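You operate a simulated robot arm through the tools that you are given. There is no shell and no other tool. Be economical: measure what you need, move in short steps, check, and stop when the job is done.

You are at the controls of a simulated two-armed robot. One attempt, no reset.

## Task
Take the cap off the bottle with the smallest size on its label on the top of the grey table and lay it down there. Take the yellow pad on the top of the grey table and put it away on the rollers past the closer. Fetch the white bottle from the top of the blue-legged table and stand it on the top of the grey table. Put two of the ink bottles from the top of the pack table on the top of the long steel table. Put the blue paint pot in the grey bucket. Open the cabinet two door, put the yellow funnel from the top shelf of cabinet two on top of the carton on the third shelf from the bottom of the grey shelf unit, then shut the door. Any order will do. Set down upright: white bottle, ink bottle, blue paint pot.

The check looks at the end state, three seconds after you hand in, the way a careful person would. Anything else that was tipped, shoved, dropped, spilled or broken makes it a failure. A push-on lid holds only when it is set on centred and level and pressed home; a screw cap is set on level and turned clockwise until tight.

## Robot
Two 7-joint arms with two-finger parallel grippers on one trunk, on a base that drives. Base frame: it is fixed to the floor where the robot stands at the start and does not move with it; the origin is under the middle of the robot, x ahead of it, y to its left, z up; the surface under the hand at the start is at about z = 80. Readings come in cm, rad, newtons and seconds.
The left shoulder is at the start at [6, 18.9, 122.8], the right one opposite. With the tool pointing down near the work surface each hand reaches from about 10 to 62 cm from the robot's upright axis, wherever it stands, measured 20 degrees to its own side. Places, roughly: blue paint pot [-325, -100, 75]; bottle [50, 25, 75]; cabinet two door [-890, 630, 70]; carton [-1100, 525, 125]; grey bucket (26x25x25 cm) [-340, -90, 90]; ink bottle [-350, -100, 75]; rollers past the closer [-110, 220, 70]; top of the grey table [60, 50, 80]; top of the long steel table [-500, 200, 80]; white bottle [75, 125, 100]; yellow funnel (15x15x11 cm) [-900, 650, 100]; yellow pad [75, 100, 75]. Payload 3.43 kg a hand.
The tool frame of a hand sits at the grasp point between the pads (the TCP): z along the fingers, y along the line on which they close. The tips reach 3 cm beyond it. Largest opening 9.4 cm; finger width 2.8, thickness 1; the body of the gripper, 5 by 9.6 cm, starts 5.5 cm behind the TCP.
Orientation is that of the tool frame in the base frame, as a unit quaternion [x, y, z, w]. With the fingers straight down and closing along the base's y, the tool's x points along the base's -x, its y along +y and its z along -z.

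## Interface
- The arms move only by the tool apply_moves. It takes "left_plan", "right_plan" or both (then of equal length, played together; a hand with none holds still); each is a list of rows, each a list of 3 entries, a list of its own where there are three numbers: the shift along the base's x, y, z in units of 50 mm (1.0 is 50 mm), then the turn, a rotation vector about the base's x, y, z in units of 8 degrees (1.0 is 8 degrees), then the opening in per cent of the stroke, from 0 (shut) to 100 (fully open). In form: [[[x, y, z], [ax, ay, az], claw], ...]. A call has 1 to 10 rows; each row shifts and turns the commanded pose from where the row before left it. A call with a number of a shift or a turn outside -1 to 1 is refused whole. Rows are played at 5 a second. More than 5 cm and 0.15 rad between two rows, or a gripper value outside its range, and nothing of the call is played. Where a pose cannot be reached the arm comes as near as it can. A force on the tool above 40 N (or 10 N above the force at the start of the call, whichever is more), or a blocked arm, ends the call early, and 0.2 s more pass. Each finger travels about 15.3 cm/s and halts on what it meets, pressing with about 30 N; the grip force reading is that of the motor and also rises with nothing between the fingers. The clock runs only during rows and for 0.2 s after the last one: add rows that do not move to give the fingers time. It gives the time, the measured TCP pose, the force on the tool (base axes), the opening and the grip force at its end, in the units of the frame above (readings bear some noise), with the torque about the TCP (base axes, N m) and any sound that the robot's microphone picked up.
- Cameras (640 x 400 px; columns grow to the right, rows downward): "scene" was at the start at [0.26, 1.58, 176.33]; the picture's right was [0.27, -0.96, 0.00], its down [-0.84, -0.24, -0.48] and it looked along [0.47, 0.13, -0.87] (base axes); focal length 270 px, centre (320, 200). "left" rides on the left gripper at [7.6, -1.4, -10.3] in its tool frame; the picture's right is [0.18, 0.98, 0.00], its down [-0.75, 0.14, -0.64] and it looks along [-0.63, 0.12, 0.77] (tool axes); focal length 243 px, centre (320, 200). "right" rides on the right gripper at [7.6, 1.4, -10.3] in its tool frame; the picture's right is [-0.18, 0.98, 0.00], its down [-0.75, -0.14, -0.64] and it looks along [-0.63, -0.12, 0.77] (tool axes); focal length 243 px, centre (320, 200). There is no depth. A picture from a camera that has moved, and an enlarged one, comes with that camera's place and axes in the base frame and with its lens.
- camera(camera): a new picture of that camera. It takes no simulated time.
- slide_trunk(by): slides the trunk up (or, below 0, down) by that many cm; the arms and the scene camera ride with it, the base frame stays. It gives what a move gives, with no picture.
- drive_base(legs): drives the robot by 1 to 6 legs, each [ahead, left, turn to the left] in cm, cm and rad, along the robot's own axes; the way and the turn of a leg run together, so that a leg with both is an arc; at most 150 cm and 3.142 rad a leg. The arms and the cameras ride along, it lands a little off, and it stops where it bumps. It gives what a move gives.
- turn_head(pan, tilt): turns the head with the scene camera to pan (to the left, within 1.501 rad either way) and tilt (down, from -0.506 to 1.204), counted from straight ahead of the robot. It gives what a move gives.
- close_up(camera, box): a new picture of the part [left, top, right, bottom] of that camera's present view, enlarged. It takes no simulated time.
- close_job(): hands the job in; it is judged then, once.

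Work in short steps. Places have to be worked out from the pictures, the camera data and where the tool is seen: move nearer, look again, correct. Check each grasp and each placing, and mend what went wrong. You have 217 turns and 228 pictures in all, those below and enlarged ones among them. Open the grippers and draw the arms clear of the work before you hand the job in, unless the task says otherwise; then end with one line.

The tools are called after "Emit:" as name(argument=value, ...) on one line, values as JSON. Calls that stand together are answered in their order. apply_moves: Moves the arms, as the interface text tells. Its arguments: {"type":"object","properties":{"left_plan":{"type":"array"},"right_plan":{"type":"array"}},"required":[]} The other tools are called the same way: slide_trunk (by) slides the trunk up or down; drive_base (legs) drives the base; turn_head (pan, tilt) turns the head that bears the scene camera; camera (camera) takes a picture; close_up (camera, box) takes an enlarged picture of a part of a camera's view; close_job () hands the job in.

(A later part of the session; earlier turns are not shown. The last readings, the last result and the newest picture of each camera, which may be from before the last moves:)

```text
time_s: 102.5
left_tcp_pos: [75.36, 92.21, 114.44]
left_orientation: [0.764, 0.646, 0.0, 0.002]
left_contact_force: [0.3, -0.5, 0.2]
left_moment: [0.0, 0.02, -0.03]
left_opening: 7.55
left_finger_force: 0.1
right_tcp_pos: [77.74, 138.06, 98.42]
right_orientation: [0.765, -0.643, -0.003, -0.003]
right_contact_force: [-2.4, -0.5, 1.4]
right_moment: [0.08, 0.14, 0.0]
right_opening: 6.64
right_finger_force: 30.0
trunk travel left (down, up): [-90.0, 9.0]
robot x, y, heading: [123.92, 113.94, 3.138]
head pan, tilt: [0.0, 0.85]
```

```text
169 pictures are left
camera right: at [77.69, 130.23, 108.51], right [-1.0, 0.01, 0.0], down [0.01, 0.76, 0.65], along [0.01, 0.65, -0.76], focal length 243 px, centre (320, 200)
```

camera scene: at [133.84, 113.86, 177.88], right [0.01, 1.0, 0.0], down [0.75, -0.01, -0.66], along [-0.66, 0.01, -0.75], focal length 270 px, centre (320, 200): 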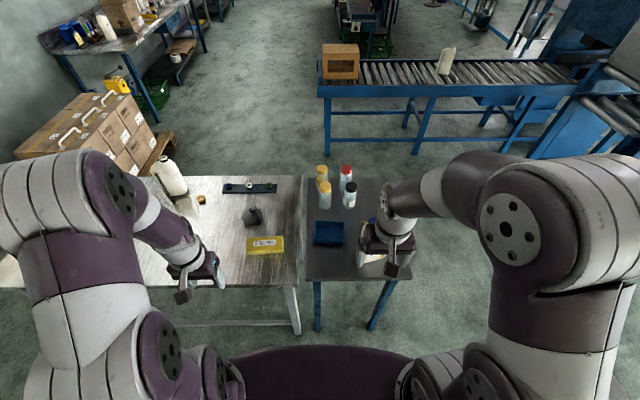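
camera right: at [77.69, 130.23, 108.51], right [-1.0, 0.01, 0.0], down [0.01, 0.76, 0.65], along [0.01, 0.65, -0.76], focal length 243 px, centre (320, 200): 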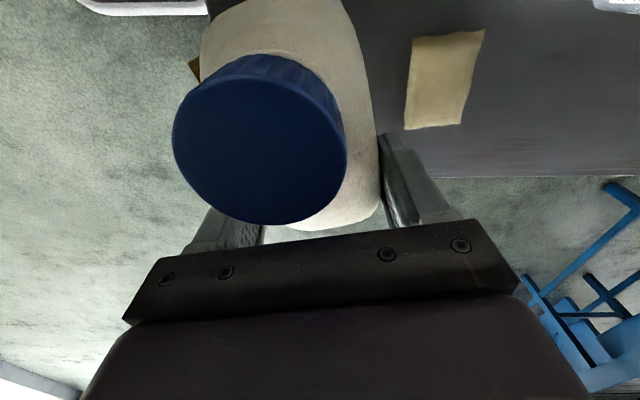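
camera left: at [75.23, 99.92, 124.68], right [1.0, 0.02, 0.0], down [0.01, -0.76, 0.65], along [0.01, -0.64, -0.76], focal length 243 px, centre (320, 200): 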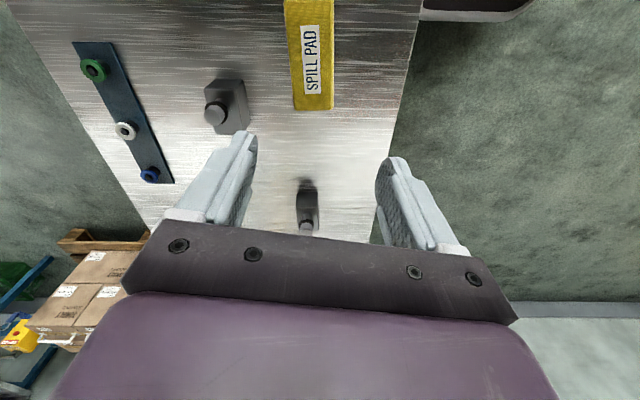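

Gripped (6.6 cm, 30 N). I lift 12 cm gently.

Emit:
apply_moves(right_plan=[[[0, 0, 0.2], [0, 0, 0], 45], [[0, 0, 0.2], [0, 0, 0], 45], [[0, 0, 0.4], [0, 0, 0], 45], [[0, 0, 0.6], [0, 0, 0], 45], [[0, 0, 0.6], [0, 0, 0], 45], [[0, 0, 0.4], [0, 0, 0], 45], [[0, 0, 0], [0, 0, 0], 45]])

Emit:
camera(camera="scene")

```text
time_s: 104.1
left_tcp_pos: [75.26, 92.14, 114.37]
left_orientation: [0.763, 0.646, -0.001, 0.003]
left_contact_force: [-0.6, -0.4, -0.3]
left_moment: [-0.02, 0.04, -0.01]
left_opening: 7.53
left_finger_force: 0.2
right_tcp_pos: [77.37, 138.18, 110.56]
right_orientation: [0.766, -0.643, -0.002, -0.002]
right_contact_force: [0.1, 0.3, -9.0]
right_moment: [0.21, 0.01, -0.01]
right_opening: 6.61
right_finger_force: 29.9
trunk travel left (down, up): [-90.0, 9.0]
robot x, y, heading: [123.84, 114.04, 3.139]
head pan, tilt: [0.0, 0.85]
```

```text
168 pictures are left
camera scene: at [121.83, 113.99, 177.87], right [0.0, 1.0, 0.0], down [0.75, 0.0, -0.66], along [-0.66, 0.0, -0.75], focal length 270 px, centre (320, 200)
```

scene: 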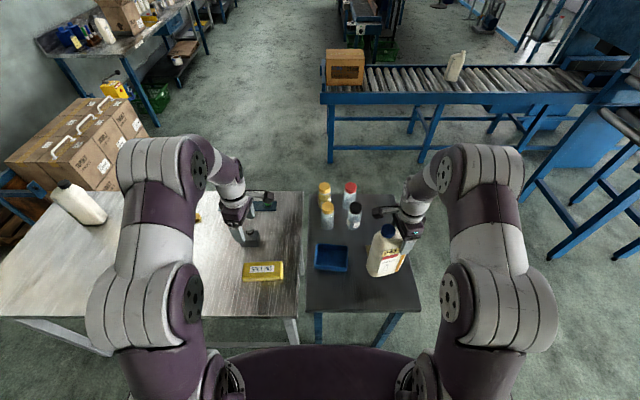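

The bottle is lifted clear (9 N). Now the left hand: align yaw with the pad (+13°) and descend to just above it.

Emit:
apply_moves(left_plan=[[[-0.1, 0.04, -0.8], [0, 0, 0.8], 90], [[-0.1, 0.04, -0.8], [0, 0, 0.8], 90], [[0, 0, -0.9], [0, 0, 0], 90], [[0, 0, -0.9], [0, 0, 0], 90], [[0, 0, -0.9], [0, 0, 0], 90], [[0, 0, -0.6], [0, 0, 0], 90], [[0, 0, 0], [0, 0, 0], 90]])

Emit:
camera(camera="left")

```text
time_s: 105.7
left_tcp_pos: [74.35, 92.75, 89.96]
left_orientation: [0.687, 0.727, -0.001, 0.002]
left_contact_force: [0.0, 0.3, -0.3]
left_moment: [0.05, 0.0, -0.06]
left_opening: 8.45
left_finger_force: 0.1
right_tcp_pos: [77.42, 138.21, 110.56]
right_orientation: [0.765, -0.644, -0.002, -0.002]
right_contact_force: [1.0, -1.4, -9.3]
right_moment: [0.22, 0.07, 0.0]
right_opening: 6.6
right_finger_force: 30.4
trunk travel left (down, up): [-90.0, 9.0]
robot x, y, heading: [123.73, 114.33, 3.14]
head pan, tilt: [0.0, 0.85]
```

```text
167 pictures are left
camera left: at [72.44, 100.27, 100.29], right [0.97, 0.24, 0.0], down [0.18, -0.74, 0.65], along [0.15, -0.63, -0.76], focal length 243 px, centre (320, 200)
```

left: 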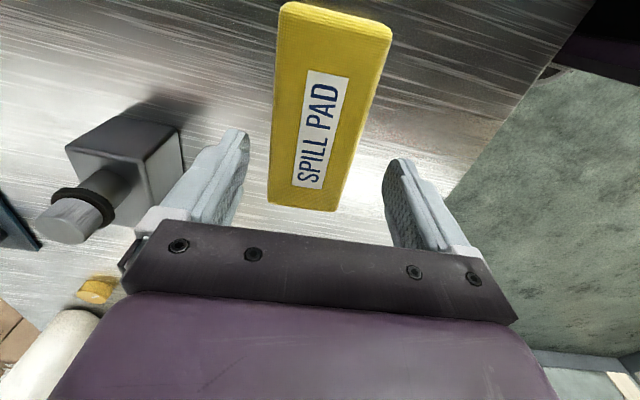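

The pad is centred between the fingers. I descend to z≈83.6 and close.

Emit:
apply_moves(left_plan=[[[0, 0, -0.6], [0, 0, 0], 90], [[0, 0, -0.5], [0, 0, 0], 90], [[0, 0, -0.15], [0, 0, 0], 90], [[0, 0, 0], [0, 0, 0], 70], [[0, 0, 0], [0, 0, 0], 50], [[0, 0, 0], [0, 0, 0], 30], [[0, 0, 0], [0, 0, 0], 30], [[0, 0, 0.3], [0, 0, 0], 30], [[0, 0, 0.5], [0, 0, 0], 30], [[0, 0, 0], [0, 0, 0], 30]])

Emit:
camera(camera="left")

```text
time_s: 107.9
left_tcp_pos: [74.2, 92.32, 87.66]
left_orientation: [0.687, 0.727, 0.0, 0.003]
left_contact_force: [-0.4, 0.8, -0.6]
left_moment: [-0.01, 0.02, 0.0]
left_opening: 7.15
left_finger_force: 30.1
right_tcp_pos: [77.39, 138.15, 110.5]
right_orientation: [0.766, -0.643, -0.003, -0.003]
right_contact_force: [-0.1, -0.4, -8.1]
right_moment: [0.2, 0.05, 0.01]
right_opening: 6.56
right_finger_force: 30.2
trunk travel left (down, up): [-90.0, 9.0]
robot x, y, heading: [123.87, 114.3, 3.146]
head pan, tilt: [0.0, 0.85]
```

```text
166 pictures are left
camera left: at [72.37, 99.9, 97.93], right [0.97, 0.24, 0.0], down [0.18, -0.74, 0.65], along [0.16, -0.63, -0.76], focal length 243 px, centre (320, 200)
```

left: 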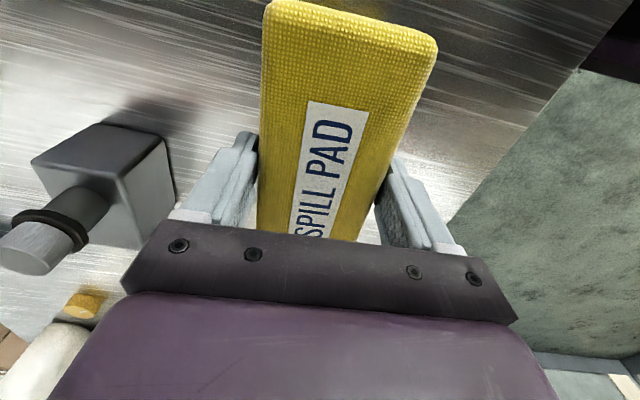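

The pad is held. I raise it and pull it back out of the way.

Emit:
apply_moves(left_plan=[[[0, 0, 0.9], [0, 0, 0], 30], [[0, 0, 0.9], [0, 0, 0], 30], [[0, 0, 0.9], [0, 0, 0], 30], [[0, 0, 0.9], [0, 0, 0], 30], [[0.7, -0.4, 0.4], [0, 0, 0], 30], [[0.7, -0.4, 0.2], [0, 0, 0], 30], [[0.4, -0.4, 0], [0, 0, 0], 30]])

Emit:
drive_base(legs=[[0, 30, 0]])

Emit:
camera(camera="right")

Emit:
camera(camera="scene")

```text
time_s: 109.5
left_tcp_pos: [83.26, 86.42, 108.53]
left_orientation: [0.687, 0.727, 0.0, 0.002]
left_contact_force: [0.3, -0.3, -0.8]
left_moment: [0.03, 0.01, -0.01]
left_opening: 7.16
left_finger_force: 29.7
right_tcp_pos: [77.41, 138.15, 110.54]
right_orientation: [0.765, -0.644, -0.002, -0.003]
right_contact_force: [-0.2, 0.7, -9.4]
right_moment: [0.23, 0.06, 0.01]
right_opening: 6.54
right_finger_force: 29.9
trunk travel left (down, up): [-90.0, 9.0]
robot x, y, heading: [123.61, 113.99, 3.139]
head pan, tilt: [0.0, 0.85]
```

```text
time_s: 111.5
left_tcp_pos: [82.59, 57.49, 108.51]
left_orientation: [0.692, 0.722, 0.0, 0.003]
left_contact_force: [0.7, 0.5, -1.2]
left_moment: [-0.04, 0.02, 0.01]
left_opening: 7.18
left_finger_force: 30.1
right_tcp_pos: [77.53, 109.25, 110.47]
right_orientation: [0.761, -0.648, -0.001, -0.002]
right_contact_force: [-0.1, 1.2, -9.7]
right_moment: [0.2, 0.03, 0.03]
right_opening: 6.6
right_finger_force: 29.7
trunk travel left (down, up): [-90.0, 9.0]
robot x, y, heading: [123.69, 84.58, 3.13]
head pan, tilt: [0.0, 0.85]
```

```text
165 pictures are left
camera right: at [77.41, 101.36, 120.71], right [-1.0, 0.03, 0.0], down [0.02, 0.76, 0.65], along [0.02, 0.65, -0.76], focal length 243 px, centre (320, 200)
```

right: 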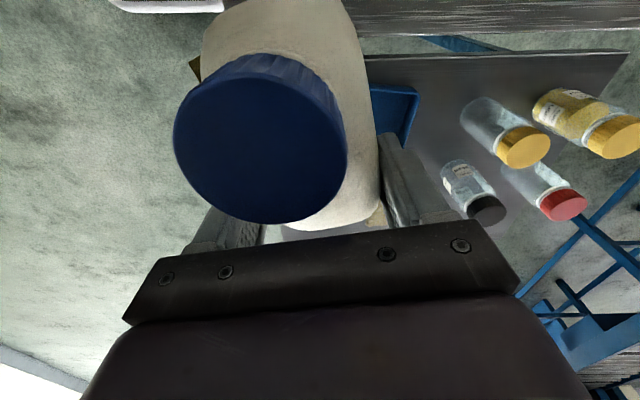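

```text
164 pictures are left
camera scene: at [121.62, 84.53, 177.88], right [0.02, 1.0, 0.0], down [0.75, -0.01, -0.66], along [-0.66, 0.01, -0.75], focal length 270 px, centre (320, 200)
```

scene: 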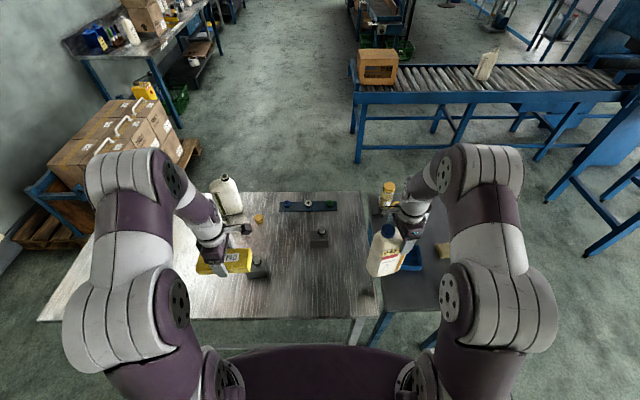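

I move the bottle over the grey table to y≈94 and lower it to just above rest height.

Emit:
apply_moves(right_plan=[[[0, -0.75, 0], [0, 0, 0], 45], [[0, -0.75, 0], [0, 0, 0], 45], [[0, -0.75, 0], [0, 0, 0], 45], [[0, -0.75, 0], [0, 0, 0], 45], [[0, 0, -0.7], [0, 0, 0], 45], [[0, 0, -0.7], [0, 0, 0], 45], [[0, 0, -0.6], [0, 0, 0], 45], [[0, 0, 0], [0, 0, 0], 45]])

Emit:
camera(camera="scene")

```text
time_s: 113.3
left_tcp_pos: [82.57, 57.37, 108.43]
left_orientation: [0.693, 0.721, -0.001, 0.002]
left_contact_force: [-0.3, 0.0, -0.7]
left_moment: [-0.02, 0.01, 0.02]
left_opening: 7.17
left_finger_force: 30.3
right_tcp_pos: [77.64, 94.06, 100.52]
right_orientation: [0.761, -0.649, -0.002, -0.003]
right_contact_force: [0.1, 0.2, -9.4]
right_moment: [0.23, 0.04, 0.04]
right_opening: 6.57
right_finger_force: 30.0
trunk travel left (down, up): [-90.0, 9.0]
robot x, y, heading: [123.41, 84.61, 3.125]
head pan, tilt: [0.0, 0.85]
```

```text
163 pictures are left
camera scene: at [121.64, 84.29, 177.88], right [0.01, 1.0, 0.0], down [0.75, -0.01, -0.66], along [-0.66, 0.01, -0.75], focal length 270 px, centre (320, 200)
```

scene: 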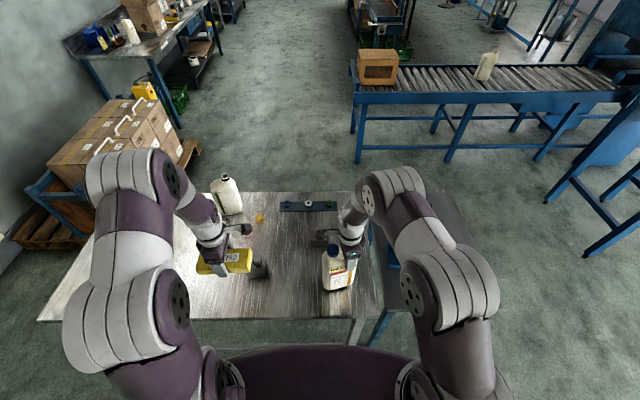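

Above its place; I lower in small steps until it touches.

Emit:
apply_moves(right_plan=[[[0, 0, -0.2], [0, 0, 0], 45], [[0, 0, -0.1], [0, 0, 0], 45], [[0, 0, -0.04], [0, 0, 0], 45], [[0, 0, -0.04], [0, 0, 0], 45], [[0, 0, -0.04], [0, 0, 0], 45], [[0, 0, -0.03], [0, 0, 0], 45]])

```text
time_s: 114.7
left_tcp_pos: [82.64, 57.4, 108.49]
left_orientation: [0.692, 0.722, 0.001, 0.002]
left_contact_force: [0.4, 0.2, -0.6]
left_moment: [-0.02, 0.02, 0.03]
left_opening: 7.18
left_finger_force: 30.3
right_tcp_pos: [77.48, 94.06, 98.25]
right_orientation: [0.761, -0.649, -0.002, -0.002]
right_contact_force: [0.8, 0.5, -6.6]
right_moment: [-0.07, -0.02, 0.01]
right_opening: 6.57
right_finger_force: 29.9
trunk travel left (down, up): [-90.0, 9.0]
robot x, y, heading: [123.65, 84.79, 3.131]
head pan, tilt: [0.0, 0.85]
```

The force is easing (−9.4→−6.6), so it touches. I go down a hair more and, once seated, open and rise.

Emit:
apply_moves(right_plan=[[[0, 0, -0.03], [0, 0, 0], 45], [[0, 0, -0.02], [0, 0, 0], 45], [[0, 0, 0], [0, 0, 0], 45]])

```text
time_s: 115.5
left_tcp_pos: [82.7, 57.44, 108.46]
left_orientation: [0.692, 0.722, -0.002, 0.0]
left_contact_force: [0.2, 0.2, -1.4]
left_moment: [0.02, 0.03, -0.02]
left_opening: 7.18
left_finger_force: 30.2
right_tcp_pos: [77.51, 94.09, 98.33]
right_orientation: [0.761, -0.648, -0.004, -0.001]
right_contact_force: [-1.4, 2.7, 14.4]
right_moment: [-0.61, -0.39, 0.1]
right_opening: 6.56
right_finger_force: 30.1
trunk travel left (down, up): [-90.0, 9.0]
robot x, y, heading: [123.61, 84.37, 3.127]
head pan, tilt: [0.0, 0.85]
```

Seated. I open and rise straight up.

Emit:
apply_moves(right_plan=[[[0, 0, 0.02], [0, 0, 0], 60], [[0, 0, 0], [0, 0, 0], 80], [[0, 0, 0], [0, 0, 0], 100], [[0, 0, 0], [0, 0, 0], 100], [[0, 0, 0.5], [0, 0, 0], 100], [[0, 0, 0.9], [0, 0, 0], 100], [[0, 0, 0.9], [0, 0, 0], 100], [[0, 0, 0.9], [0, 0, 0], 100], [[0.6, 0.4, 0.4], [0, 0, 0], 100]])

Emit:
camera(camera="right")

Emit:
camera(camera="scene")

```text
time_s: 117.5
left_tcp_pos: [82.9, 57.42, 108.65]
left_orientation: [0.692, 0.722, -0.001, 0.001]
left_contact_force: [0.1, 0.7, -1.8]
left_moment: [0.0, 0.04, 0.0]
left_opening: 7.17
left_finger_force: 30.1
right_tcp_pos: [80.64, 96.13, 116.29]
right_orientation: [0.761, -0.649, -0.002, 0.0]
right_contact_force: [1.1, 0.5, -0.4]
right_moment: [-0.03, -0.01, 0.02]
right_opening: 9.38
right_finger_force: 0.2
trunk travel left (down, up): [-90.0, 9.0]
robot x, y, heading: [123.51, 84.5, 3.123]
head pan, tilt: [0.0, 0.85]
```

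```text
162 pictures are left
camera right: at [80.58, 88.27, 126.47], right [-1.0, 0.03, 0.0], down [0.02, 0.76, 0.65], along [0.01, 0.65, -0.76], focal length 243 px, centre (320, 200)
```

right: 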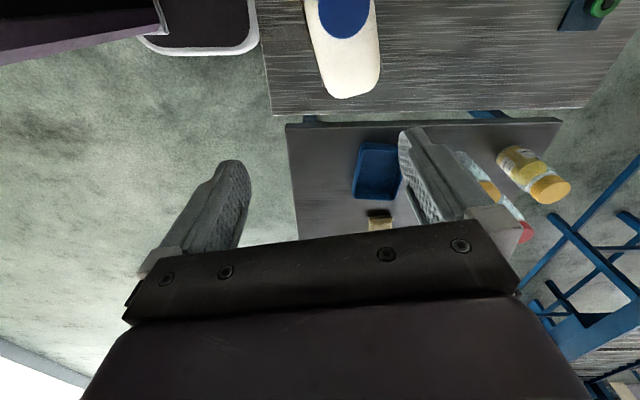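

```text
161 pictures are left
camera scene: at [122.06, 84.37, 177.88], right [0.01, 1.0, 0.0], down [0.75, -0.01, -0.66], along [-0.66, 0.01, -0.75], focal length 270 px, centre (320, 200)
```

scene: 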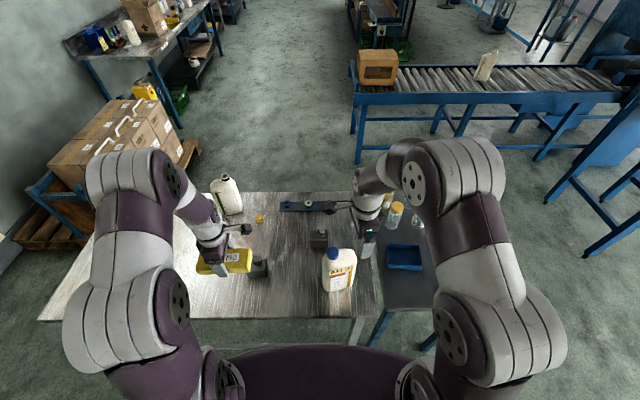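

The white bottle stands on the grey table. I retract the right hand, then back off and drive toward the rollers with the pad.

Emit:
apply_moves(right_plan=[[[0.4, 0.4, 0.3], [0, 0, 1], 100], [[0.4, 0.4, 0.3], [0, 0, 1], 100], [[0.4, 0, 0.3], [0, 0, 1], 100], [[0.4, 0, 0], [0, 0, 1], 100], [[0, 0, 0], [0, 0, 1], 100], [[0, 0, 0], [0, 0, 1], 100], [[0, 0, 0], [0, 0, 1], 100], [[0, 0, 0], [0, 0, 1], 100], [[0, 0, 0], [0, 0, 1], 100], [[0, 0, 0], [0, 0, 1], 100]], left_plan=[[[0.3, 0, 0.4], [0, 0, 0], 30], [[0.3, 0, 0.4], [0, 0, 0], 30], [[0.3, 0, 0.4], [0, 0, 0], 30], [[0.3, 0, 0], [0, 0, 0], 30], [[0, 0, 0], [0, 0, 0], 30], [[0, 0, 0], [0, 0, 0], 30], [[0, 0, 0], [0, 0, 0], 30], [[0, 0, 0], [0, 0, 0], 30], [[0, 0, 0], [0, 0, 0], 30], [[0, 0, 0], [0, 0, 0], 30]])

Emit:
drive_base(legs=[[-12, 0, 0.015], [0, -123, 0]])

Emit:
turn_head(pan=0.0, tilt=0.5)

Emit:
camera(camera="scene")

```text
time_s: 119.7
left_tcp_pos: [88.62, 57.46, 114.5]
left_orientation: [0.692, 0.722, 0.0, 0.003]
left_contact_force: [0.3, 0.0, -1.0]
left_moment: [0.01, 0.01, -0.01]
left_opening: 7.17
left_finger_force: 30.1
right_tcp_pos: [88.57, 100.07, 120.79]
right_orientation: [1.0, -0.007, -0.003, 0.0]
right_contact_force: [-0.2, -0.4, 0.4]
right_moment: [0.01, 0.04, -0.02]
right_opening: 9.39
right_finger_force: 0.0
trunk travel left (down, up): [-90.0, 9.0]
robot x, y, heading: [123.71, 84.55, 3.123]
head pan, tilt: [0.0, 0.85]
```

```text
time_s: 126.7
left_tcp_pos: [100.8, 178.02, 114.51]
left_orientation: [0.687, 0.727, -0.001, 0.001]
left_contact_force: [0.0, -0.7, -0.7]
left_moment: [-0.02, -0.03, 0.02]
left_opening: 7.14
left_finger_force: 29.7
right_tcp_pos: [99.92, 220.51, 120.74]
right_orientation: [1.0, 0.001, -0.003, -0.001]
right_contact_force: [-0.1, -0.3, 0.2]
right_moment: [-0.03, -0.02, 0.0]
right_opening: 9.41
right_finger_force: 0.0
trunk travel left (down, up): [-90.0, 9.0]
robot x, y, heading: [135.47, 205.18, -3.139]
head pan, tilt: [0.0, 0.85]
```

```text
time_s: 127.5
left_tcp_pos: [100.66, 178.25, 114.39]
left_orientation: [0.686, 0.727, -0.001, 0.002]
left_contact_force: [-0.2, 0.9, 0.2]
left_moment: [-0.01, -0.01, 0.02]
left_opening: 7.17
left_finger_force: 29.6
right_tcp_pos: [99.98, 220.64, 120.61]
right_orientation: [1.0, 0.001, -0.004, 0.0]
right_contact_force: [-0.2, -0.2, -0.3]
right_moment: [-0.02, -0.03, -0.01]
right_opening: 9.42
right_finger_force: 0.0
trunk travel left (down, up): [-90.0, 9.0]
robot x, y, heading: [135.07, 205.6, -3.141]
head pan, tilt: [0.0, 0.499]
```

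```text
160 pictures are left
camera scene: at [132.05, 205.34, 180.87], right [0.0, 1.0, 0.0], down [0.48, 0.0, -0.88], along [-0.88, 0.0, -0.48], focal length 270 px, centre (320, 200)
```

scene: 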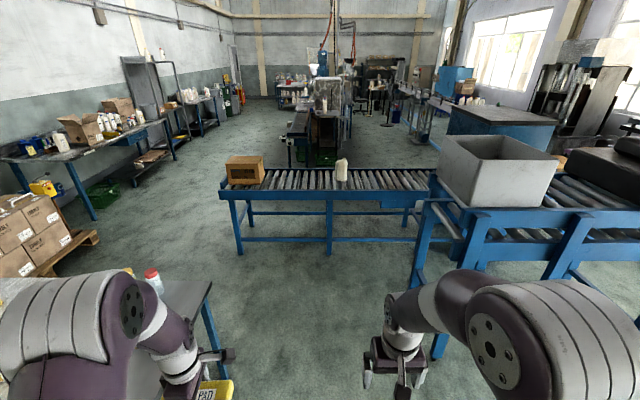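

Clear view: the roller conveyor with a carton and a white jug on it, front edge x≈-71, free in between. I drive forward to x≈-32.

Emit:
drive_base(legs=[[145, 0, 0], [20, 0, 0]])

Emit:
turn_head(pan=0.0, tilt=0.8)

Emit:
camera(camera="scene")

Emit:
camera(camera="left")

```text
time_s: 136.0
left_tcp_pos: [-65.39, 176.28, 114.55]
left_orientation: [0.68, 0.733, -0.001, 0.002]
left_contact_force: [-0.2, -0.3, -0.4]
left_moment: [0.02, 0.02, -0.01]
left_opening: 7.15
left_finger_force: 30.0
right_tcp_pos: [-66.58, 218.86, 120.71]
right_orientation: [1.0, 0.009, -0.004, 0.0]
right_contact_force: [0.6, 0.1, 0.2]
right_moment: [-0.02, 0.04, -0.02]
right_opening: 9.41
right_finger_force: 0.0
trunk travel left (down, up): [-90.0, 9.0]
robot x, y, heading: [-31.71, 204.37, -3.122]
head pan, tilt: [0.0, 0.499]
```

```text
time_s: 136.8
left_tcp_pos: [-65.57, 176.39, 114.44]
left_orientation: [0.68, 0.733, 0.0, 0.002]
left_contact_force: [-0.2, 0.8, -0.1]
left_moment: [0.01, 0.0, 0.01]
left_opening: 7.18
left_finger_force: 30.1
right_tcp_pos: [-67.16, 218.89, 120.76]
right_orientation: [1.0, 0.009, -0.003, 0.0]
right_contact_force: [0.3, 0.4, 0.1]
right_moment: [0.01, -0.01, -0.02]
right_opening: 9.41
right_finger_force: 0.1
trunk travel left (down, up): [-90.0, 9.0]
robot x, y, heading: [-31.17, 204.33, -3.124]
head pan, tilt: [0.0, 0.799]
```

```text
159 pictures are left
camera scene: at [-33.76, 204.15, 178.28], right [-0.02, 1.0, 0.0], down [0.72, 0.01, -0.7], along [-0.7, -0.01, -0.72], focal length 270 px, centre (320, 200)
```

scene: 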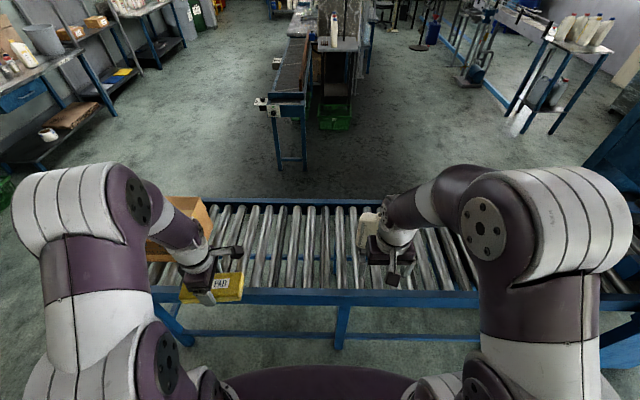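

```text
158 pictures are left
camera left: at [-67.62, 183.86, 124.64], right [0.97, 0.26, 0.0], down [0.19, -0.74, 0.65], along [0.17, -0.62, -0.76], focal length 243 px, centre (320, 200)
```

left: 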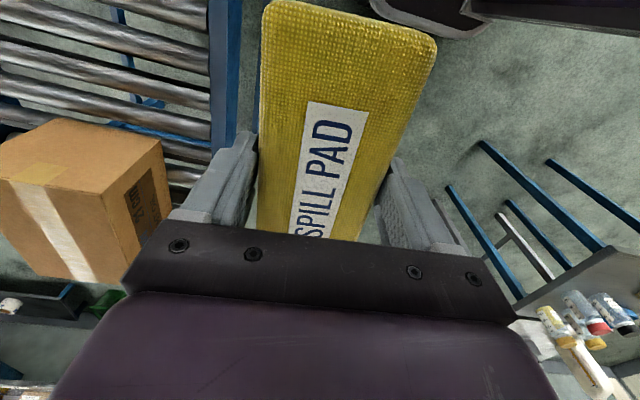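

Rollers span x≈-84…-130, about 9–10 cm apart, so I must centre the pad over a pair. I drive 12 cm closer and look with the left camera.

Emit:
drive_base(legs=[[12, 0, -0.018]])

Emit:
apply_moves(left_plan=[[[-0.6, 0.2, 0], [0, 0, 0], 30], [[-0.8, 0.2, 0], [0, 0, 0], 30], [[-0.8, 0.2, 0], [0, 0, 0], 30], [[0, 0, 0], [0, 0, 0], 30]])

Emit:
camera(camera="left")

Emit:
camera(camera="scene")

```text
time_s: 138.0
left_tcp_pos: [-77.68, 176.87, 114.4]
left_orientation: [0.687, 0.727, -0.001, 0.002]
left_contact_force: [-0.4, -0.4, -0.8]
left_moment: [0.02, -0.01, 0.0]
left_opening: 7.14
left_finger_force: 29.6
right_tcp_pos: [-78.51, 219.55, 120.75]
right_orientation: [1.0, 0.0, -0.003, 0.001]
right_contact_force: [0.3, -0.5, 0.1]
right_moment: [0.01, 0.01, -0.02]
right_opening: 9.39
right_finger_force: 0.1
trunk travel left (down, up): [-90.0, 9.0]
robot x, y, heading: [-43.18, 204.32, 3.143]
head pan, tilt: [0.0, 0.799]
```

```text
time_s: 139.0
left_tcp_pos: [-89.03, 180.04, 114.27]
left_orientation: [0.687, 0.727, -0.001, 0.001]
left_contact_force: [0.3, 0.2, 0.5]
left_moment: [0.0, 0.02, 0.06]
left_opening: 7.16
left_finger_force: 29.6
right_tcp_pos: [-78.37, 219.32, 120.79]
right_orientation: [1.0, 0.0, -0.004, 0.0]
right_contact_force: [0.5, 0.4, 0.8]
right_moment: [0.0, 0.02, 0.0]
right_opening: 9.4
right_finger_force: 0.1
trunk travel left (down, up): [-90.0, 9.0]
robot x, y, heading: [-43.33, 204.45, 3.141]
head pan, tilt: [0.0, 0.799]
```

```text
157 pictures are left
camera left: at [-90.81, 187.51, 124.5], right [0.97, 0.24, 0.0], down [0.18, -0.74, 0.64], along [0.15, -0.63, -0.76], focal length 243 px, centre (320, 200)
```

left: 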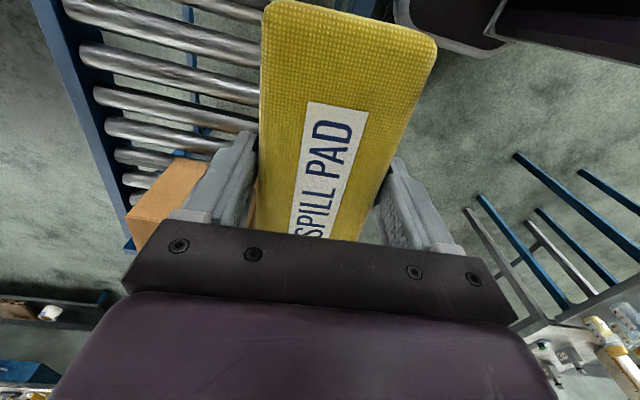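

```text
156 pictures are left
camera scene: at [-45.23, 204.07, 178.28], right [0.0, 1.0, 0.0], down [0.72, 0.0, -0.7], along [-0.7, 0.0, -0.72], focal length 270 px, centre (320, 200)
```

scene: 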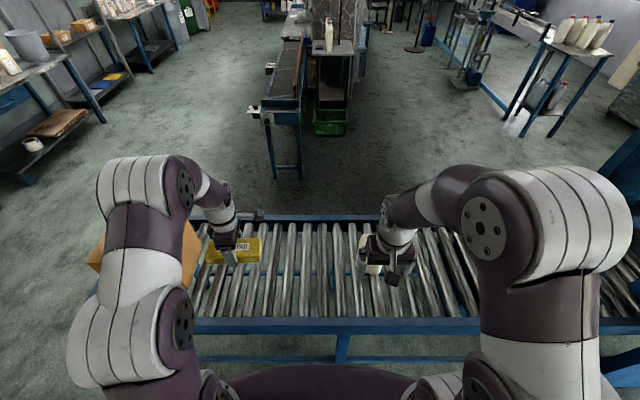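

I enlarge the rollers to locate their pitch.

Emit:
close_up(camera="scene", box=[180, 210, 400, 340])

```text
2.91 times, centred on (290, 275) of scene
camera zoom: at [-45.23, 204.07, 178.28], right [0.0, 1.0, 0.0], down [0.72, 0.0, -0.7], along [-0.7, 0.0, -0.72], focal length 785 px, centre (407, -18)
```

zoom: 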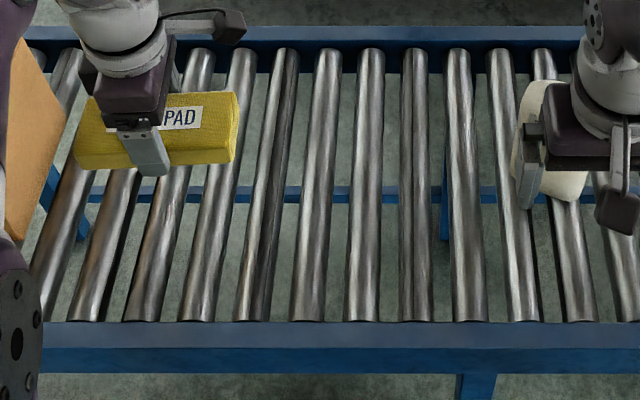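

Pitch ≈7 cm, so the 15 cm pad always spans two. I move to x≈-94, y≈180 and descend to z≈85.

Emit:
apply_moves(left_plan=[[[-0.5, 0, -0.5], [0, 0, 0], 30], [[-0.5, 0, -0.7], [0, 0, 0], 30], [[0, 0, -0.9], [0, 0, 0], 30], [[0, 0, -0.9], [0, 0, 0], 30], [[0, 0, -0.9], [0, 0, 0], 30], [[0, 0, -0.9], [0, 0, 0], 30], [[0, 0, -0.9], [0, 0, 0], 30], [[0, 0, 0], [0, 0, 0], 30]])

Emit:
camera(camera="left")

Emit:
close_up(camera="scene", box=[180, 210, 400, 340])

```text
time_s: 140.8
left_tcp_pos: [-93.97, 179.8, 85.92]
left_orientation: [0.687, 0.727, 0.0, 0.001]
left_contact_force: [0.9, -0.7, -1.2]
left_moment: [0.02, 0.01, -0.01]
left_opening: 7.17
left_finger_force: 30.1
right_tcp_pos: [-78.45, 219.48, 120.73]
right_orientation: [1.0, 0.0, -0.003, -0.001]
right_contact_force: [0.6, 0.8, -0.1]
right_moment: [-0.02, 0.02, 0.02]
right_opening: 9.42
right_finger_force: 0.0
trunk travel left (down, up): [-90.0, 9.0]
robot x, y, heading: [-43.26, 204.45, 3.147]
head pan, tilt: [0.0, 0.799]
```

```text
154 pictures are left
camera left: at [-95.77, 187.39, 96.17], right [0.97, 0.24, 0.0], down [0.18, -0.74, 0.64], along [0.15, -0.63, -0.76], focal length 243 px, centre (320, 200)
```

left: 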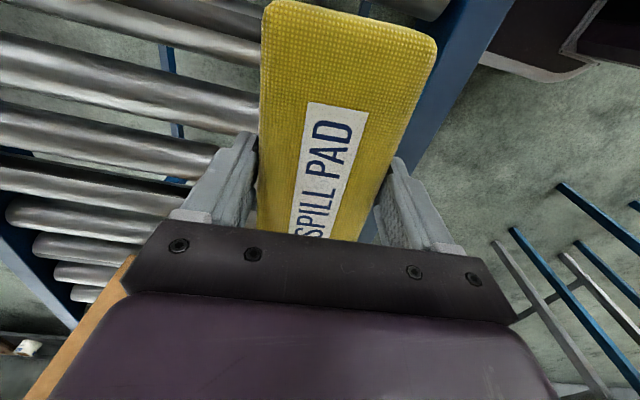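

```text
2.91 times, centred on (290, 275) of scene
camera zoom: at [-45.35, 204.12, 178.28], right [0.0, 1.0, 0.0], down [0.72, 0.0, -0.7], along [-0.7, 0.0, -0.72], focal length 785 px, centre (407, -18)
```

zoom: 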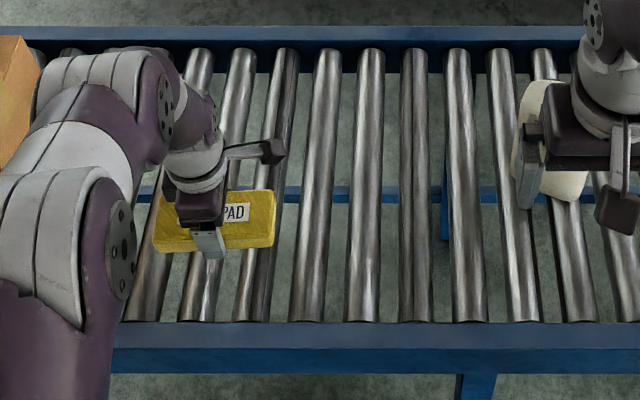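

Still above the rollers. I lower step by step until contact.

Emit:
apply_moves(left_plan=[[[-0.2, 0, -0.3], [0, 0, 0], 30], [[-0.2, 0, -0.3], [0, 0, 0], 30], [[0, 0, -0.2], [0, 0, 0], 30], [[0, 0, -0.1], [0, 0, 0], 30], [[0, 0, -0.1], [0, 0, 0], 30], [[0, 0, -0.1], [0, 0, 0], 30], [[0, 0, -0.1], [0, 0, 0], 30], [[0, 0, -0.1], [0, 0, 0], 30], [[0, 0, -0.1], [0, 0, 0], 30]])

```text
time_s: 142.8
left_tcp_pos: [-95.78, 179.84, 78.79]
left_orientation: [0.688, 0.726, 0.0, 0.002]
left_contact_force: [-0.6, 0.0, -1.7]
left_moment: [-0.01, -0.04, -0.02]
left_opening: 7.18
left_finger_force: 29.8
right_tcp_pos: [-78.54, 219.57, 120.7]
right_orientation: [1.0, 0.0, -0.004, 0.0]
right_contact_force: [0.6, -0.2, -0.2]
right_moment: [0.02, 0.02, -0.02]
right_opening: 9.38
right_finger_force: 0.1
trunk travel left (down, up): [-90.0, 9.0]
robot x, y, heading: [-43.41, 204.36, 3.139]
head pan, tilt: [0.0, 0.799]
```

Emit:
apply_moves(left_plan=[[[0, 0, -0.08], [0, 0, 0], 30], [[0, 0, -0.08], [0, 0, 0], 30], [[0, 0, -0.08], [0, 0, 0], 30], [[0, 0, -0.08], [0, 0, 0], 30], [[0, 0, -0.08], [0, 0, 0], 30], [[0, 0, -0.08], [0, 0, 0], 30], [[0, 0, -0.08], [0, 0, 0], 30], [[0, 0, -0.08], [0, 0, 0], 30], [[0, 0, -0.08], [0, 0, 0], 30], [[0, 0, -0.08], [0, 0, 0], 30]])

Emit:
camera(camera="left")

```text
time_s: 145.2
left_tcp_pos: [-99.11, 179.51, 78.9]
left_orientation: [0.686, 0.727, -0.023, -0.016]
left_contact_force: [0.7, -0.2, -2.3]
left_moment: [-0.01, 0.05, 0.01]
left_opening: 7.19
left_finger_force: 30.4
left hand out of reach, approached as far as the arm can: row 10
right_tcp_pos: [-78.48, 219.36, 120.64]
right_orientation: [1.0, 0.0, -0.004, 0.0]
right_contact_force: [0.9, 0.6, -0.7]
right_moment: [-0.02, -0.03, 0.02]
right_opening: 9.41
right_finger_force: 0.1
trunk travel left (down, up): [-90.0, 9.0]
robot x, y, heading: [-43.13, 204.28, 3.145]
head pan, tilt: [0.0, 0.799]
stopped in row 10 (left hand): the arm was blocked; the commanded pose is now the measured one
```

```text
152 pictures are left
camera left: at [-100.34, 187.19, 89.13], right [0.97, 0.24, -0.06], down [0.22, -0.74, 0.64], along [0.11, -0.63, -0.77], focal length 243 px, centre (320, 200)
```

left: 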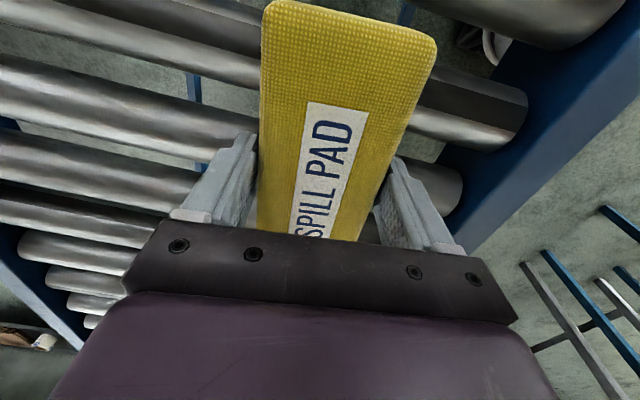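

The arm's low reach is the limit here, and it tilted 3°. I raise the hand, straighten it, and lower the trunk by 10 cm instead.

Emit:
apply_moves(left_plan=[[[0, 0, 0.5], [0.04, -0.2, 0], 30], [[0.4, 0, 0.5], [0.04, -0.19, 0], 30], [[0.3, 0, 0.5], [0, 0, 0], 30], [[0, 0, 0.5], [0, 0, 0], 30], [[0, 0, 0], [0, 0, 0], 30]])

Emit:
slide_trunk(by=-10)

Emit:
camera(camera="left")

```text
time_s: 146.4
left_tcp_pos: [-95.75, 179.48, 88.56]
left_orientation: [0.688, 0.726, 0.001, -0.001]
left_contact_force: [0.2, -0.4, -1.7]
left_moment: [0.02, 0.0, -0.03]
left_opening: 7.17
left_finger_force: 29.6
right_tcp_pos: [-78.53, 219.46, 120.69]
right_orientation: [1.0, 0.0, -0.003, 0.0]
right_contact_force: [0.2, 0.4, -0.1]
right_moment: [-0.02, 0.01, -0.01]
right_opening: 9.38
right_finger_force: 0.2
trunk travel left (down, up): [-90.0, 9.0]
robot x, y, heading: [-43.45, 204.51, 3.136]
head pan, tilt: [0.0, 0.799]
```

```text
time_s: 147.7
left_tcp_pos: [-95.74, 179.45, 78.68]
left_orientation: [0.687, 0.727, 0.0, -0.002]
left_contact_force: [-0.8, -0.2, -1.0]
left_moment: [0.01, 0.04, 0.03]
left_opening: 7.18
left_finger_force: 29.7
right_tcp_pos: [-78.4, 219.46, 110.77]
right_orientation: [1.0, 0.001, -0.004, 0.0]
right_contact_force: [0.9, -0.1, -0.5]
right_moment: [0.01, -0.01, 0.02]
right_opening: 9.4
right_finger_force: 0.1
trunk travel left (down, up): [-80.0, 19.0]
robot x, y, heading: [-42.97, 204.15, 3.141]
head pan, tilt: [0.0, 0.799]
```

```text
151 pictures are left
camera left: at [-97.5, 187.01, 88.97], right [0.97, 0.24, 0.0], down [0.18, -0.75, 0.64], along [0.15, -0.62, -0.77], focal length 243 px, centre (320, 200)
```

left: 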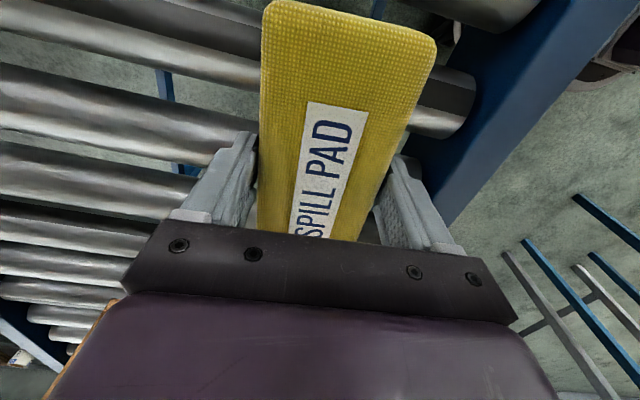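

Straight again at z=78.7. I continue lowering.

Emit:
apply_moves(left_plan=[[[0, 0, -0.1], [0, 0, 0], 30], [[0, 0, -0.1], [0, 0, 0], 30], [[0, 0, -0.1], [0, 0, 0], 30], [[0, 0, -0.1], [0, 0, 0], 30], [[0, 0, -0.1], [0, 0, 0], 30], [[0, 0, -0.1], [0, 0, 0], 30], [[0, 0, -0.1], [0, 0, 0], 30], [[0, 0, -0.1], [0, 0, 0], 30], [[0, 0, -0.1], [0, 0, 0], 30]])

Emit:
close_up(camera="scene", box=[180, 180, 400, 320])

```text
time_s: 149.6
left_tcp_pos: [-95.92, 179.5, 74.98]
left_orientation: [0.687, 0.726, -0.004, -0.003]
left_contact_force: [4.6, 1.0, 15.6]
left_moment: [0.06, -0.53, -0.01]
left_opening: 7.19
left_finger_force: 30.1
right_tcp_pos: [-78.23, 219.47, 110.68]
right_orientation: [1.0, 0.0, -0.004, 0.002]
right_contact_force: [0.0, 0.3, -0.1]
right_moment: [-0.02, 0.02, -0.02]
right_opening: 9.41
right_finger_force: 0.1
trunk travel left (down, up): [-80.0, 19.0]
robot x, y, heading: [-42.75, 204.2, 3.144]
head pan, tilt: [0.0, 0.799]
stopped in row 9 (left hand): the force on the tool passed its limit at 64 N (the readings are from after the stop); the commanded pose is now the measured one
```

```text
2.86 times, centred on (290, 250) of scene
camera zoom: at [-45.09, 204.23, 168.28], right [0.0, 1.0, 0.0], down [0.72, 0.0, -0.7], along [-0.7, 0.0, -0.72], focal length 771 px, centre (406, 57)
```

zoom: 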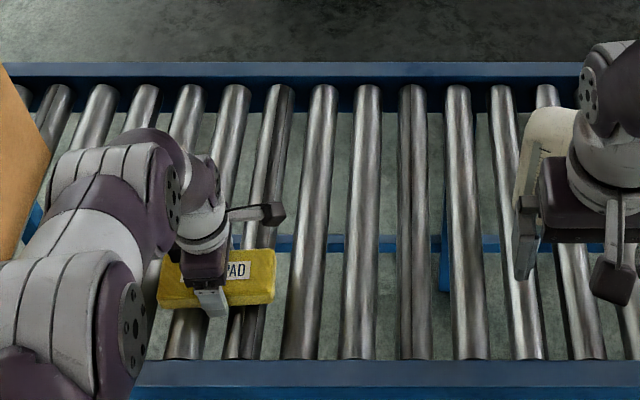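

Pad rests on the rollers (z≈71.4). I ease off, open and rise.

Emit:
apply_moves(left_plan=[[[0, 0, 0.03], [0, 0, 0], 60], [[0, 0, 0], [0, 0, 0], 85], [[0, 0, 0], [0, 0, 0], 95], [[0, 0, 0.3], [0, 0, 0], 95], [[0, 0, 0.8], [0, 0, 0], 95], [[0, 0, 0.9], [0, 0, 0], 95], [[0, 0, 0.9], [0, 0, 0], 95], [[0, 0, 0.9], [0, 0, 0], 95], [[0.5, 0, 0.8], [0, 0, 0], 95], [[0.8, 0, 0], [0, 0, 0], 95]])

Emit:
camera(camera="left")

Emit:
turn_head(pan=0.5, tilt=0.4)

Emit:
camera(camera="scene")

```text
time_s: 151.8
left_tcp_pos: [-89.59, 179.83, 98.26]
left_orientation: [0.687, 0.727, -0.002, -0.002]
left_contact_force: [0.8, -0.6, 0.0]
left_moment: [0.01, 0.05, 0.02]
left_opening: 8.92
left_finger_force: 0.1
right_tcp_pos: [-78.42, 219.43, 110.72]
right_orientation: [1.0, -0.001, -0.004, 0.001]
right_contact_force: [-0.1, -0.3, -1.0]
right_moment: [0.01, 0.01, -0.01]
right_opening: 9.39
right_finger_force: 0.1
trunk travel left (down, up): [-80.0, 19.0]
robot x, y, heading: [-43.23, 204.37, 3.138]
head pan, tilt: [0.0, 0.799]
```

```text
149 pictures are left
camera left: at [-91.31, 187.32, 108.61], right [0.97, 0.24, -0.01], down [0.19, -0.74, 0.64], along [0.15, -0.62, -0.77], focal length 243 px, centre (320, 200)
```

left: 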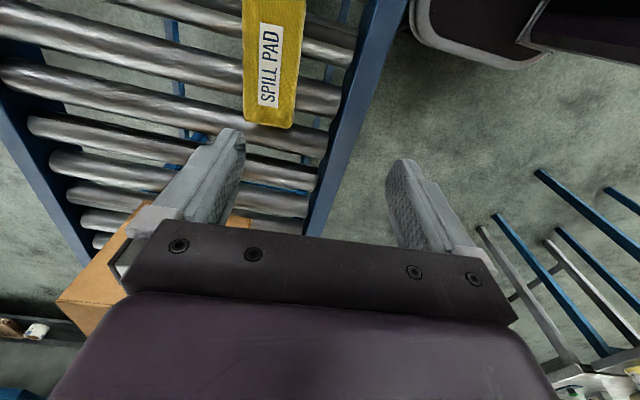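

```text
time_s: 152.7
left_tcp_pos: [-89.69, 179.79, 98.22]
left_orientation: [0.687, 0.727, -0.002, -0.002]
left_contact_force: [-0.2, -0.4, 0.3]
left_moment: [0.02, 0.03, -0.01]
left_opening: 8.93
left_finger_force: 0.0
right_tcp_pos: [-78.54, 219.41, 110.7]
right_orientation: [1.0, 0.0, -0.003, 0.0]
right_contact_force: [-0.3, 0.0, 1.1]
right_moment: [0.03, -0.01, 0.05]
right_opening: 9.41
right_finger_force: 0.1
trunk travel left (down, up): [-80.0, 19.0]
robot x, y, heading: [-43.14, 204.71, 3.141]
head pan, tilt: [0.499, 0.4]
```

```text
148 pictures are left
camera scene: at [-45.46, 199.68, 171.79], right [-0.48, 0.88, 0.0], down [0.34, 0.19, -0.92], along [-0.81, -0.44, -0.39], focal length 270 px, centre (320, 200)
```

scene: 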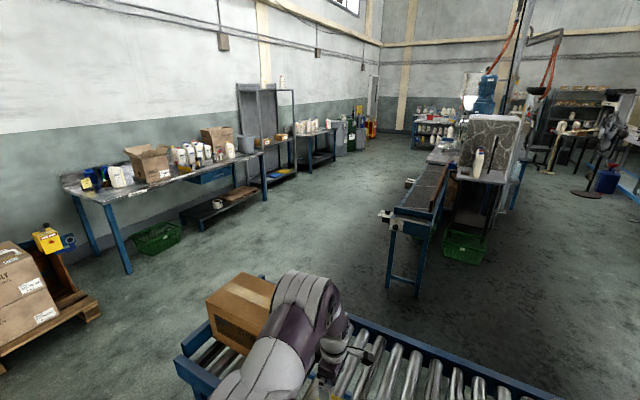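

The pad lies on the rollers. Next the pack table along the far wall; I retract the left hand, squaring its yaw, and raise the trunk for the drive.

Emit:
apply_moves(left_plan=[[[0.8, 0, 0.3], [0, 0, -1], 95], [[0.8, 0, 0.3], [0, 0, -1], 95], [[0.8, 0, 0.3], [0, 0, -1], 95], [[0.4, 0, 0.3], [0, 0, -1], 95], [[0, 0, 0.3], [0, 0, -1], 95], [[0, 0, 0], [0, 0, -1], 95], [[0, 0, 0], [0, 0, -1], 95], [[0, 0, 0], [0, 0, -1], 95], [[0, 0, 0], [0, 0, -1], 95], [[0, 0, 0], [0, 0, -1], 95]])

Emit:
slide_trunk(by=10)

Emit:
drive_base(legs=[[-12, 0, 0], [0, 140, 0], [0, 34, 0]])

Emit:
turn_head(pan=0.3, tilt=0.4)

Emit:
camera(camera="scene")

```text
time_s: 154.9
left_tcp_pos: [-75.43, 179.43, 105.5]
left_orientation: [0.993, 0.114, 0.0, -0.002]
left_contact_force: [-0.4, -0.6, -0.2]
left_moment: [0.01, -0.01, 0.03]
left_opening: 8.92
left_finger_force: 0.0
right_tcp_pos: [-78.53, 219.47, 110.65]
right_orientation: [1.0, 0.0, -0.004, 0.0]
right_contact_force: [0.2, 0.3, 1.1]
right_moment: [0.0, 0.02, 0.01]
right_opening: 9.41
right_finger_force: 0.0
trunk travel left (down, up): [-80.0, 19.0]
robot x, y, heading: [-43.39, 204.35, 3.146]
head pan, tilt: [0.499, 0.4]
```

```text
time_s: 156.2
left_tcp_pos: [-75.51, 179.45, 115.38]
left_orientation: [0.993, 0.115, 0.001, -0.003]
left_contact_force: [-0.2, -0.2, 0.1]
left_moment: [0.01, 0.0, 0.03]
left_opening: 8.94
left_finger_force: 0.1
right_tcp_pos: [-78.59, 219.33, 120.67]
right_orientation: [1.0, -0.001, -0.004, 0.0]
right_contact_force: [-1.3, -0.5, 0.7]
right_moment: [0.01, -0.01, -0.03]
right_opening: 9.4
right_finger_force: 0.0
trunk travel left (down, up): [-90.0, 9.0]
robot x, y, heading: [-43.34, 204.46, 3.141]
head pan, tilt: [0.499, 0.4]
```

```text
time_s: 165.9
left_tcp_pos: [-63.79, 6.05, 115.54]
left_orientation: [0.994, 0.111, 0.0, -0.002]
left_contact_force: [-0.6, 0.6, -0.2]
left_moment: [-0.02, -0.02, 0.01]
left_opening: 8.92
left_finger_force: 0.1
right_tcp_pos: [-66.62, 46.07, 120.62]
right_orientation: [1.0, -0.004, -0.004, 0.001]
right_contact_force: [-0.6, 0.8, 0.4]
right_moment: [-0.02, 0.02, 0.0]
right_opening: 9.4
right_finger_force: 0.1
trunk travel left (down, up): [-90.0, 9.0]
robot x, y, heading: [-31.15, 30.12, 3.133]
head pan, tilt: [0.499, 0.4]
```

```text
time_s: 166.6
left_tcp_pos: [-63.76, 5.8, 115.52]
left_orientation: [0.994, 0.112, 0.001, -0.004]
left_contact_force: [-0.2, -0.3, -0.4]
left_moment: [0.03, -0.02, -0.03]
left_opening: 8.92
left_finger_force: 0.1
right_tcp_pos: [-66.63, 45.7, 120.77]
right_orientation: [1.0, -0.004, -0.004, 0.001]
right_contact_force: [0.3, 0.5, -0.3]
right_moment: [0.0, -0.02, 0.02]
right_opening: 9.38
right_finger_force: 0.1
trunk travel left (down, up): [-90.0, 9.0]
robot x, y, heading: [-30.83, 30.9, 3.133]
head pan, tilt: [0.3, 0.4]
```

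```text
147 pictures are left
camera scene: at [-34.35, 27.47, 181.79], right [-0.29, 0.96, 0.0], down [0.37, 0.11, -0.92], along [-0.88, -0.27, -0.39], focal length 270 px, centre (320, 200)
```

scene: 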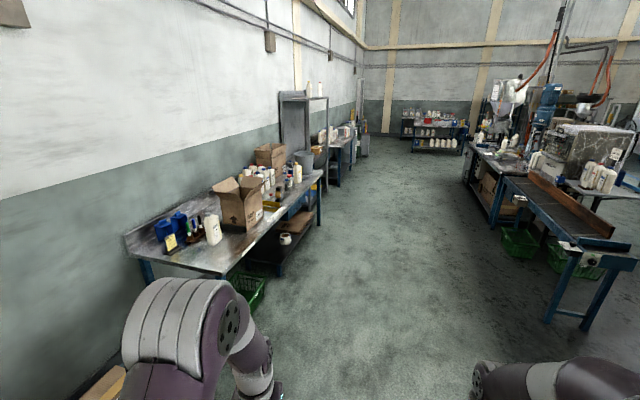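

The corridor is free. I drive to x≈-300, then turn to face the pack table.

Emit:
drive_base(legs=[[140, 0, 0], [130, 0, 0], [0, 0, 1.57]])

Emit:
turn_head(pan=0.0, tilt=0.55)

Emit:
camera(camera="scene")

```text
time_s: 183.4
left_tcp_pos: [-270.8, -4.54, 115.53]
left_orientation: [0.612, 0.791, -0.001, -0.002]
left_contact_force: [-0.1, 0.0, 0.8]
left_moment: [-0.01, 0.0, 0.01]
left_opening: 8.94
left_finger_force: 0.0
right_tcp_pos: [-310.74, -8.49, 120.77]
right_orientation: [0.699, 0.715, -0.003, 0.003]
right_contact_force: [0.4, -0.2, 0.8]
right_moment: [0.03, 0.02, 0.0]
right_opening: 9.41
right_finger_force: 0.0
trunk travel left (down, up): [-90.0, 9.0]
robot x, y, heading: [-296.62, 27.29, -1.545]
head pan, tilt: [0.3, 0.4]
```

```text
time_s: 184.2
left_tcp_pos: [-270.88, -4.49, 115.53]
left_orientation: [0.612, 0.791, -0.002, -0.002]
left_contact_force: [-0.1, -0.2, 0.2]
left_moment: [0.03, -0.04, 0.0]
left_opening: 8.92
left_finger_force: 0.1
right_tcp_pos: [-310.62, -8.43, 120.69]
right_orientation: [0.699, 0.715, -0.003, 0.002]
right_contact_force: [-0.1, 0.9, 0.5]
right_moment: [-0.02, 0.02, -0.02]
right_opening: 9.4
right_finger_force: 0.1
trunk travel left (down, up): [-90.0, 9.0]
robot x, y, heading: [-296.21, 27.13, -1.55]
head pan, tilt: [0.0, 0.55]
```

```text
146 pictures are left
camera scene: at [-296.43, 23.89, 180.42], right [-1.0, -0.02, 0.0], down [-0.01, 0.52, -0.85], along [0.02, -0.85, -0.52], focal length 270 px, centre (320, 200)
```

scene: 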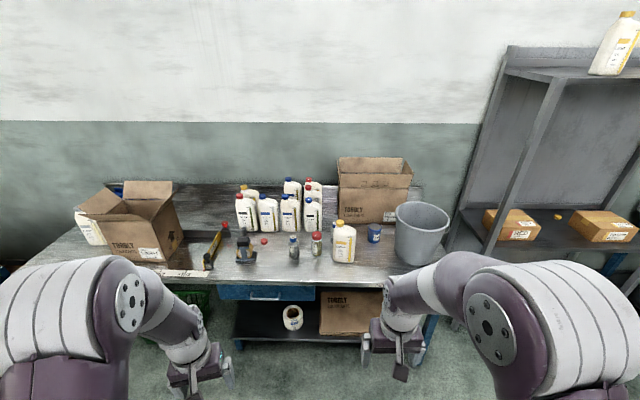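

Emit:
close_up(camera="scene", box=[190, 150, 460, 300])

```text
2.37 times, centred on (325, 225) of scene
camera zoom: at [-296.43, 23.89, 180.42], right [-1.0, -0.02, 0.0], down [-0.01, 0.52, -0.85], along [0.02, -0.85, -0.52], focal length 639 px, centre (308, 141)
```

zoom: 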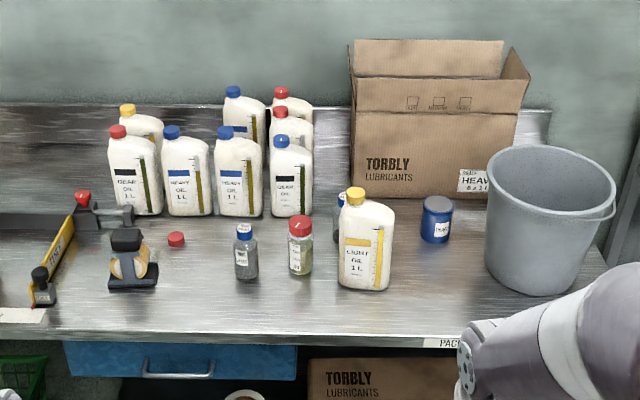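

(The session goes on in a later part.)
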